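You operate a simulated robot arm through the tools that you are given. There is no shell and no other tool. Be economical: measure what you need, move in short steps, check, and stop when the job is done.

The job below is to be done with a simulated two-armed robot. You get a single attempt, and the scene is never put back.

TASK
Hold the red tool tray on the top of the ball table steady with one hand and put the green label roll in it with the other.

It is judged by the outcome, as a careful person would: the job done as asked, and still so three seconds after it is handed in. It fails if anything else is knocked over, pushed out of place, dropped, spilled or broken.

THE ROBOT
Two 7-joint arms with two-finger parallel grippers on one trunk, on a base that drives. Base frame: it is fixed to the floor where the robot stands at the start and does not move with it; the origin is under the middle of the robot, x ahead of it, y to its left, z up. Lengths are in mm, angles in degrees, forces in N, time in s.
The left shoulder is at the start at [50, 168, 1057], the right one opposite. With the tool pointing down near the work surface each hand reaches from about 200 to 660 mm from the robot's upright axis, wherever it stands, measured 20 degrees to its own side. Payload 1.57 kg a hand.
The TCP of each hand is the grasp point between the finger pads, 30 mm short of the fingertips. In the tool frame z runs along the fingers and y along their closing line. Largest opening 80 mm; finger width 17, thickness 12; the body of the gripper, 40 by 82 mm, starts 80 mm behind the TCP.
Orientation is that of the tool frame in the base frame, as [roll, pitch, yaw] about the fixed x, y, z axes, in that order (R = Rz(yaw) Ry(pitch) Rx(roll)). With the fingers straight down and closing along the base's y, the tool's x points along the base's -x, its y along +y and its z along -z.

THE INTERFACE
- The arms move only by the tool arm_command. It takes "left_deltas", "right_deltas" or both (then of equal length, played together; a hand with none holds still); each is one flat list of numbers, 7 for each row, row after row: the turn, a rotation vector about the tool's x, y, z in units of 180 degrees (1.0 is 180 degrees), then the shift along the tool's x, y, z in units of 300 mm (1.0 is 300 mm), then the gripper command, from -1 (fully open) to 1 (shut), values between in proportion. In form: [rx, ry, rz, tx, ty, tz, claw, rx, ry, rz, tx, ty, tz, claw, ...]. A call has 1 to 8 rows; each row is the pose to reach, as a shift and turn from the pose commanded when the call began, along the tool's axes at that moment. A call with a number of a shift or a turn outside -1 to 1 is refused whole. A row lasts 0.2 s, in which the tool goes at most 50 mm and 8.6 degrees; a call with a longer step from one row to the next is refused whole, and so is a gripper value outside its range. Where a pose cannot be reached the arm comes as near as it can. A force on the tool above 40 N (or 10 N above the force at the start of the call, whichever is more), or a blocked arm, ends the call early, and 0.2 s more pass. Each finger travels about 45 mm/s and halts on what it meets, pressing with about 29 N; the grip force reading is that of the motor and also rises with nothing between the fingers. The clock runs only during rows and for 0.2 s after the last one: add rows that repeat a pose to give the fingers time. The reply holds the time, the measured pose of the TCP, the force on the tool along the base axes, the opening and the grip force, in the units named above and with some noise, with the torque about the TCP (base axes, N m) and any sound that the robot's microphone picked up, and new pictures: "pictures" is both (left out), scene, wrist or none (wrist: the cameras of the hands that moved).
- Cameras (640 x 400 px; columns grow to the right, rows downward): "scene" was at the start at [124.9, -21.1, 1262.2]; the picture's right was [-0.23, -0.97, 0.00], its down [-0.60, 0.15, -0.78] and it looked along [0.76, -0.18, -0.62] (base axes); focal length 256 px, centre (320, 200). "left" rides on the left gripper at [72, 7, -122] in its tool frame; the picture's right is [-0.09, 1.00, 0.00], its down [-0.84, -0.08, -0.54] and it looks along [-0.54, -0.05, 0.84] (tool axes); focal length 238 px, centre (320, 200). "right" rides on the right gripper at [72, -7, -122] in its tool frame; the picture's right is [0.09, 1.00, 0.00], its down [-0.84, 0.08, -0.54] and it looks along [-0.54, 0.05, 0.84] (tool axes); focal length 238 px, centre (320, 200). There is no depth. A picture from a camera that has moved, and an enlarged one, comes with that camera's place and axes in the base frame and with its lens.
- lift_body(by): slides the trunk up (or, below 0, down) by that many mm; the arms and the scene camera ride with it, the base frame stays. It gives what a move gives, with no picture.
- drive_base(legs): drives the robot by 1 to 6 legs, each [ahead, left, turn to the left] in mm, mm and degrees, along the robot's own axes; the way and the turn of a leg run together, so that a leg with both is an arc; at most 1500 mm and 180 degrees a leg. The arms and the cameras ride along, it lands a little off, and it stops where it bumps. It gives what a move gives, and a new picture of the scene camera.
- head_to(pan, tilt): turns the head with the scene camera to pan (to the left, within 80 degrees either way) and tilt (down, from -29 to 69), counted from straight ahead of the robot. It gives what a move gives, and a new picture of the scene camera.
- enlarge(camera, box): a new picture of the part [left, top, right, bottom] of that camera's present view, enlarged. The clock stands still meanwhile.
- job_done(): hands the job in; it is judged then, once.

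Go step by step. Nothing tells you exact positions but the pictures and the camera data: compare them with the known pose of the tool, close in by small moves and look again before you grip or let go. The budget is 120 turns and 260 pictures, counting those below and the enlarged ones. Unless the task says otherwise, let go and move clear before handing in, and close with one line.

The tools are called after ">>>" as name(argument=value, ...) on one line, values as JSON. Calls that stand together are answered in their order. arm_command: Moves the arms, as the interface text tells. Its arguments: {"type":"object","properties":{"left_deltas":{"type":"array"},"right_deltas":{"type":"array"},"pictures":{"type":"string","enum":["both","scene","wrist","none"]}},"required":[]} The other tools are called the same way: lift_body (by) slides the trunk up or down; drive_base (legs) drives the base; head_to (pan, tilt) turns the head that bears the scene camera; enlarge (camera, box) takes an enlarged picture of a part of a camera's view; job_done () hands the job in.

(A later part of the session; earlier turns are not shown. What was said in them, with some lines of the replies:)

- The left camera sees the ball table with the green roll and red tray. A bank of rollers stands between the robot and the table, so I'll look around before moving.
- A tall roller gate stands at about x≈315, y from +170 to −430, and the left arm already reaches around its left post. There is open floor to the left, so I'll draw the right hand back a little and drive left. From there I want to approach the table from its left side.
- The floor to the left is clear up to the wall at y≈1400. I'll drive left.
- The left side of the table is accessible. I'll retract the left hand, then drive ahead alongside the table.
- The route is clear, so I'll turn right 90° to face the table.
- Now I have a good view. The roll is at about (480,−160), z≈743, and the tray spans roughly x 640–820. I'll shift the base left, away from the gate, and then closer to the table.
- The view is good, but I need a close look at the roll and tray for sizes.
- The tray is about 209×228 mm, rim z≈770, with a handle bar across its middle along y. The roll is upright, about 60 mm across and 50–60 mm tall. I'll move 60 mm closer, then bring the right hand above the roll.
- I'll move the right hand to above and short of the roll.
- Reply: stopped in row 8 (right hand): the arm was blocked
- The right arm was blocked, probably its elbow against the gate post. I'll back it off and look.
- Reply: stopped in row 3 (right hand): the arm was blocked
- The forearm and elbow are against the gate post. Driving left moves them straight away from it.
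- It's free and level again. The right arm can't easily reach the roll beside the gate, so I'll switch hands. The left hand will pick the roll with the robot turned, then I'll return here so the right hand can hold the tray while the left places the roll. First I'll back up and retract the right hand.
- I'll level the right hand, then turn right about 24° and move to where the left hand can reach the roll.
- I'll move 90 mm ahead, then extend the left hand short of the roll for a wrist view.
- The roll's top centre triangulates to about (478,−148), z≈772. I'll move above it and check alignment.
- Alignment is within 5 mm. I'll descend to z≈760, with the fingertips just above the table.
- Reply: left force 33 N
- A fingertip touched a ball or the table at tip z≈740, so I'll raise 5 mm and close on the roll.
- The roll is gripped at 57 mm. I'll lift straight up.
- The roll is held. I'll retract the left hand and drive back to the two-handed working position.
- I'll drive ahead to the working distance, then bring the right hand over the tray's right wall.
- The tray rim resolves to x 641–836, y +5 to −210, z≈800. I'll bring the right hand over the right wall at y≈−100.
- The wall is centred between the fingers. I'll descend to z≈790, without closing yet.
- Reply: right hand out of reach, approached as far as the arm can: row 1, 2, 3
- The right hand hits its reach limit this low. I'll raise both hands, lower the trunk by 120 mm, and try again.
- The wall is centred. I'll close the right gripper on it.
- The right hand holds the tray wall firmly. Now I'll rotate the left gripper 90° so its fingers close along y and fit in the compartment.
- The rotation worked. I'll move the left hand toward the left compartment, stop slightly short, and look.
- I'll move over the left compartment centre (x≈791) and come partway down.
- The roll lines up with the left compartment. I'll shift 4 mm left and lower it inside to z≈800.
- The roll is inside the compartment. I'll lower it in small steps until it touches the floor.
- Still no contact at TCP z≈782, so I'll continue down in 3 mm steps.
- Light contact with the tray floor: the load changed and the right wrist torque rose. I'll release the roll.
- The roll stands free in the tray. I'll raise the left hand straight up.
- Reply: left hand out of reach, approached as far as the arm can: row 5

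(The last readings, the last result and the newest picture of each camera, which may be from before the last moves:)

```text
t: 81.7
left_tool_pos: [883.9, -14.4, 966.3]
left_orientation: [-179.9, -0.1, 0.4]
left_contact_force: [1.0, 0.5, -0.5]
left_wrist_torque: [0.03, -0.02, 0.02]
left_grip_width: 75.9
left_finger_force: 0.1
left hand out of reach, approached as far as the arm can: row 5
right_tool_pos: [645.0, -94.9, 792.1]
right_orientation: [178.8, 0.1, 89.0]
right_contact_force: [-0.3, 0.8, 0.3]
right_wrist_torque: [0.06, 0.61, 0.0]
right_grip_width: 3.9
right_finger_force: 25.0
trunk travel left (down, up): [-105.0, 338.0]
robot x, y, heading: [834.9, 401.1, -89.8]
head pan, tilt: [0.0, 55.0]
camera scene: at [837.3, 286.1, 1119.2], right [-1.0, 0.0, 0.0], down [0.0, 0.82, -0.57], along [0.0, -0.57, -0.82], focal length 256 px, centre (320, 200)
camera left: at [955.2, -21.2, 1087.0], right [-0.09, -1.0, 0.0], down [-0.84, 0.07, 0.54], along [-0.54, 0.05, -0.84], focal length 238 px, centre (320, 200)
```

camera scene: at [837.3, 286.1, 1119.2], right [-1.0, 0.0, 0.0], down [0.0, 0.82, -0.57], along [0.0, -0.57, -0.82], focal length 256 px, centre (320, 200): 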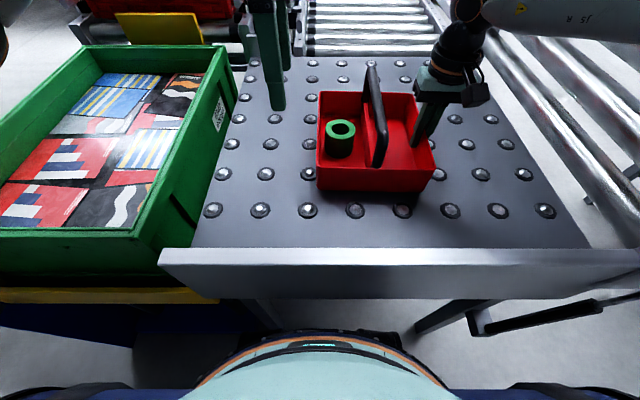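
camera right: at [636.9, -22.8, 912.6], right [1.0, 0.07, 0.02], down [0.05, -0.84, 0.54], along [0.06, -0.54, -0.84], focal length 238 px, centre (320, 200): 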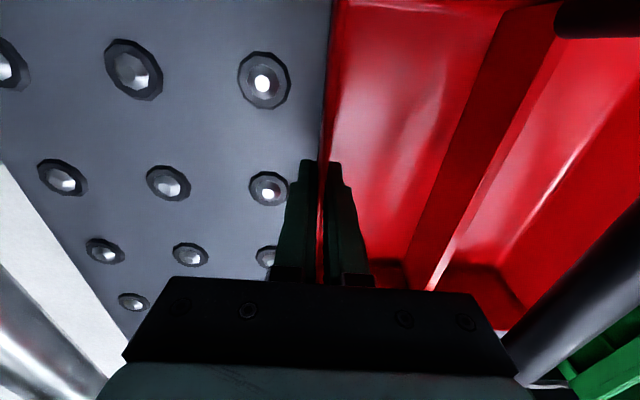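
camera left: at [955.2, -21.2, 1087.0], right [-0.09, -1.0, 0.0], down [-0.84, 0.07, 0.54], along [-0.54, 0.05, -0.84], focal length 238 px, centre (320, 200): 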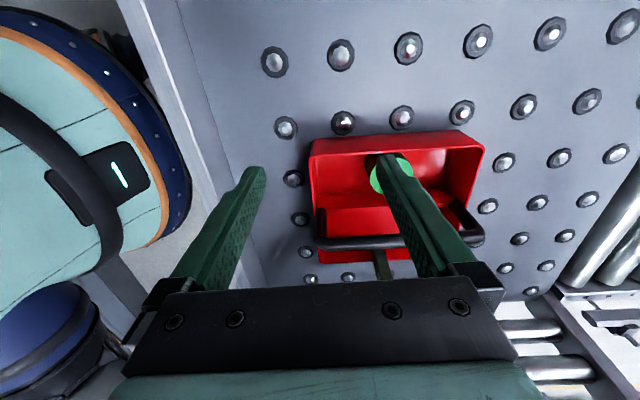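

The roll is standing upright in the tray. Now I'll open the right gripper gradually and lift it straight up.

>>> arm_command(right_deltas=[0, 0, 0, 0, 0, 0, 0.8, 0, 0, 0, 0, 0, 0, 0.5, 0, 0, 0, 0, 0, 0, 0.2, 0, 0, 0, 0, 0, 0, -0.2, 0, 0, 0, 0, 0, 0, -0.5], pictures="none")

>>> arm_command(right_deltas=[0, 0, 0, 0, 0, -0.06, -0.5, 0, 0, 0, 0, 0, -0.2, -0.5, 0, 0, 0, 0, 0, -0.35, -0.5, 0, 0, 0, 0, 0, -0.5, -0.5])

```text
t: 82.9
left_tool_pos: [885.1, -15.2, 965.0]
left_orientation: [-179.9, 0.0, 0.3]
left_contact_force: [-0.3, -0.5, 0.4]
left_wrist_torque: [0.01, 0.03, 0.0]
left_grip_width: 76.0
left_finger_force: 0.1
right_tool_pos: [644.3, -94.6, 792.3]
right_orientation: [178.8, 0.0, 88.9]
right_contact_force: [0.2, -0.3, 0.0]
right_wrist_torque: [-0.03, -0.01, 0.0]
right_grip_width: 59.9
right_finger_force: 0.0
trunk travel left (down, up): [-105.0, 338.0]
robot x, y, heading: [834.2, 400.8, -89.8]
head pan, tilt: [0.0, 55.0]
```

```text
t: 83.9
left_tool_pos: [884.7, -14.9, 964.5]
left_orientation: [-180.0, 0.1, 0.2]
left_contact_force: [0.1, -0.4, -0.4]
left_wrist_torque: [-0.01, 0.02, -0.01]
left_grip_width: 75.9
left_finger_force: 0.1
right_tool_pos: [635.9, -93.0, 928.8]
right_orientation: [178.9, 0.1, 88.9]
right_contact_force: [-0.8, -0.2, 0.2]
right_wrist_torque: [0.03, -0.02, 0.0]
right_grip_width: 60.0
right_finger_force: 0.1
right hand out of reach, approached as far as the arm can: row 4
trunk travel left (down, up): [-105.0, 338.0]
robot x, y, heading: [834.6, 397.8, -89.9]
head pan, tilt: [0.0, 55.0]
camera scene: at [837.3, 286.2, 1119.3], right [-1.0, 0.0, 0.0], down [0.0, 0.82, -0.57], along [0.0, -0.57, -0.82], focal length 256 px, centre (320, 200)
camera right: at [629.4, -20.2, 1049.7], right [1.0, 0.07, 0.02], down [0.05, -0.84, 0.54], along [0.06, -0.54, -0.84], focal length 238 px, centre (320, 200)
```

scene: 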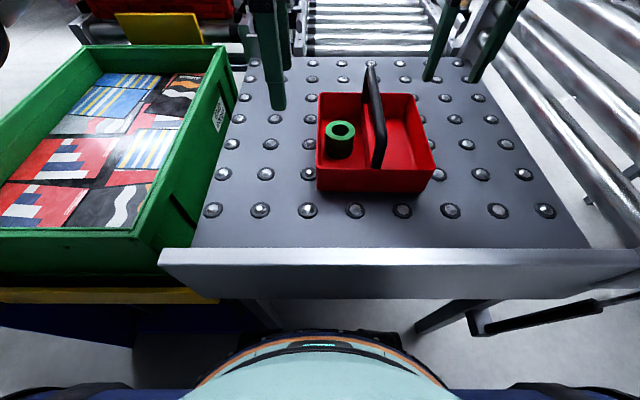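
right: 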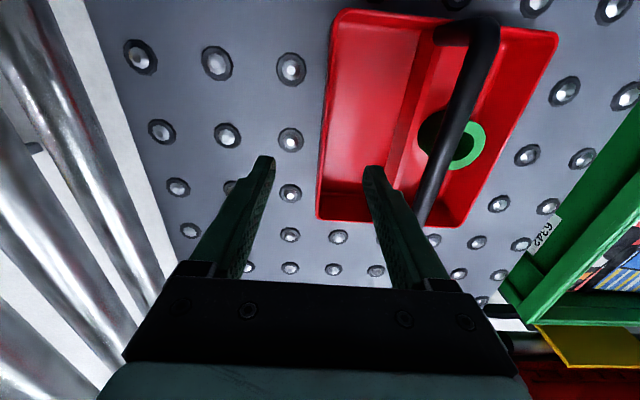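

The tray rests in place on the table with the roll standing in it, and both hands are open and clear. I'm handing in.

>>> job_done()

```text
The job is handed in.
```

The green label roll is standing upright in the left compartment of the red tool tray. The right hand gripped the tray's right wall while the left hand put the roll in. Early on, the right arm pressed against the roller gate's post and I backed it off. I saw nothing out of place afterwards, but I did not inspect the gate closely.
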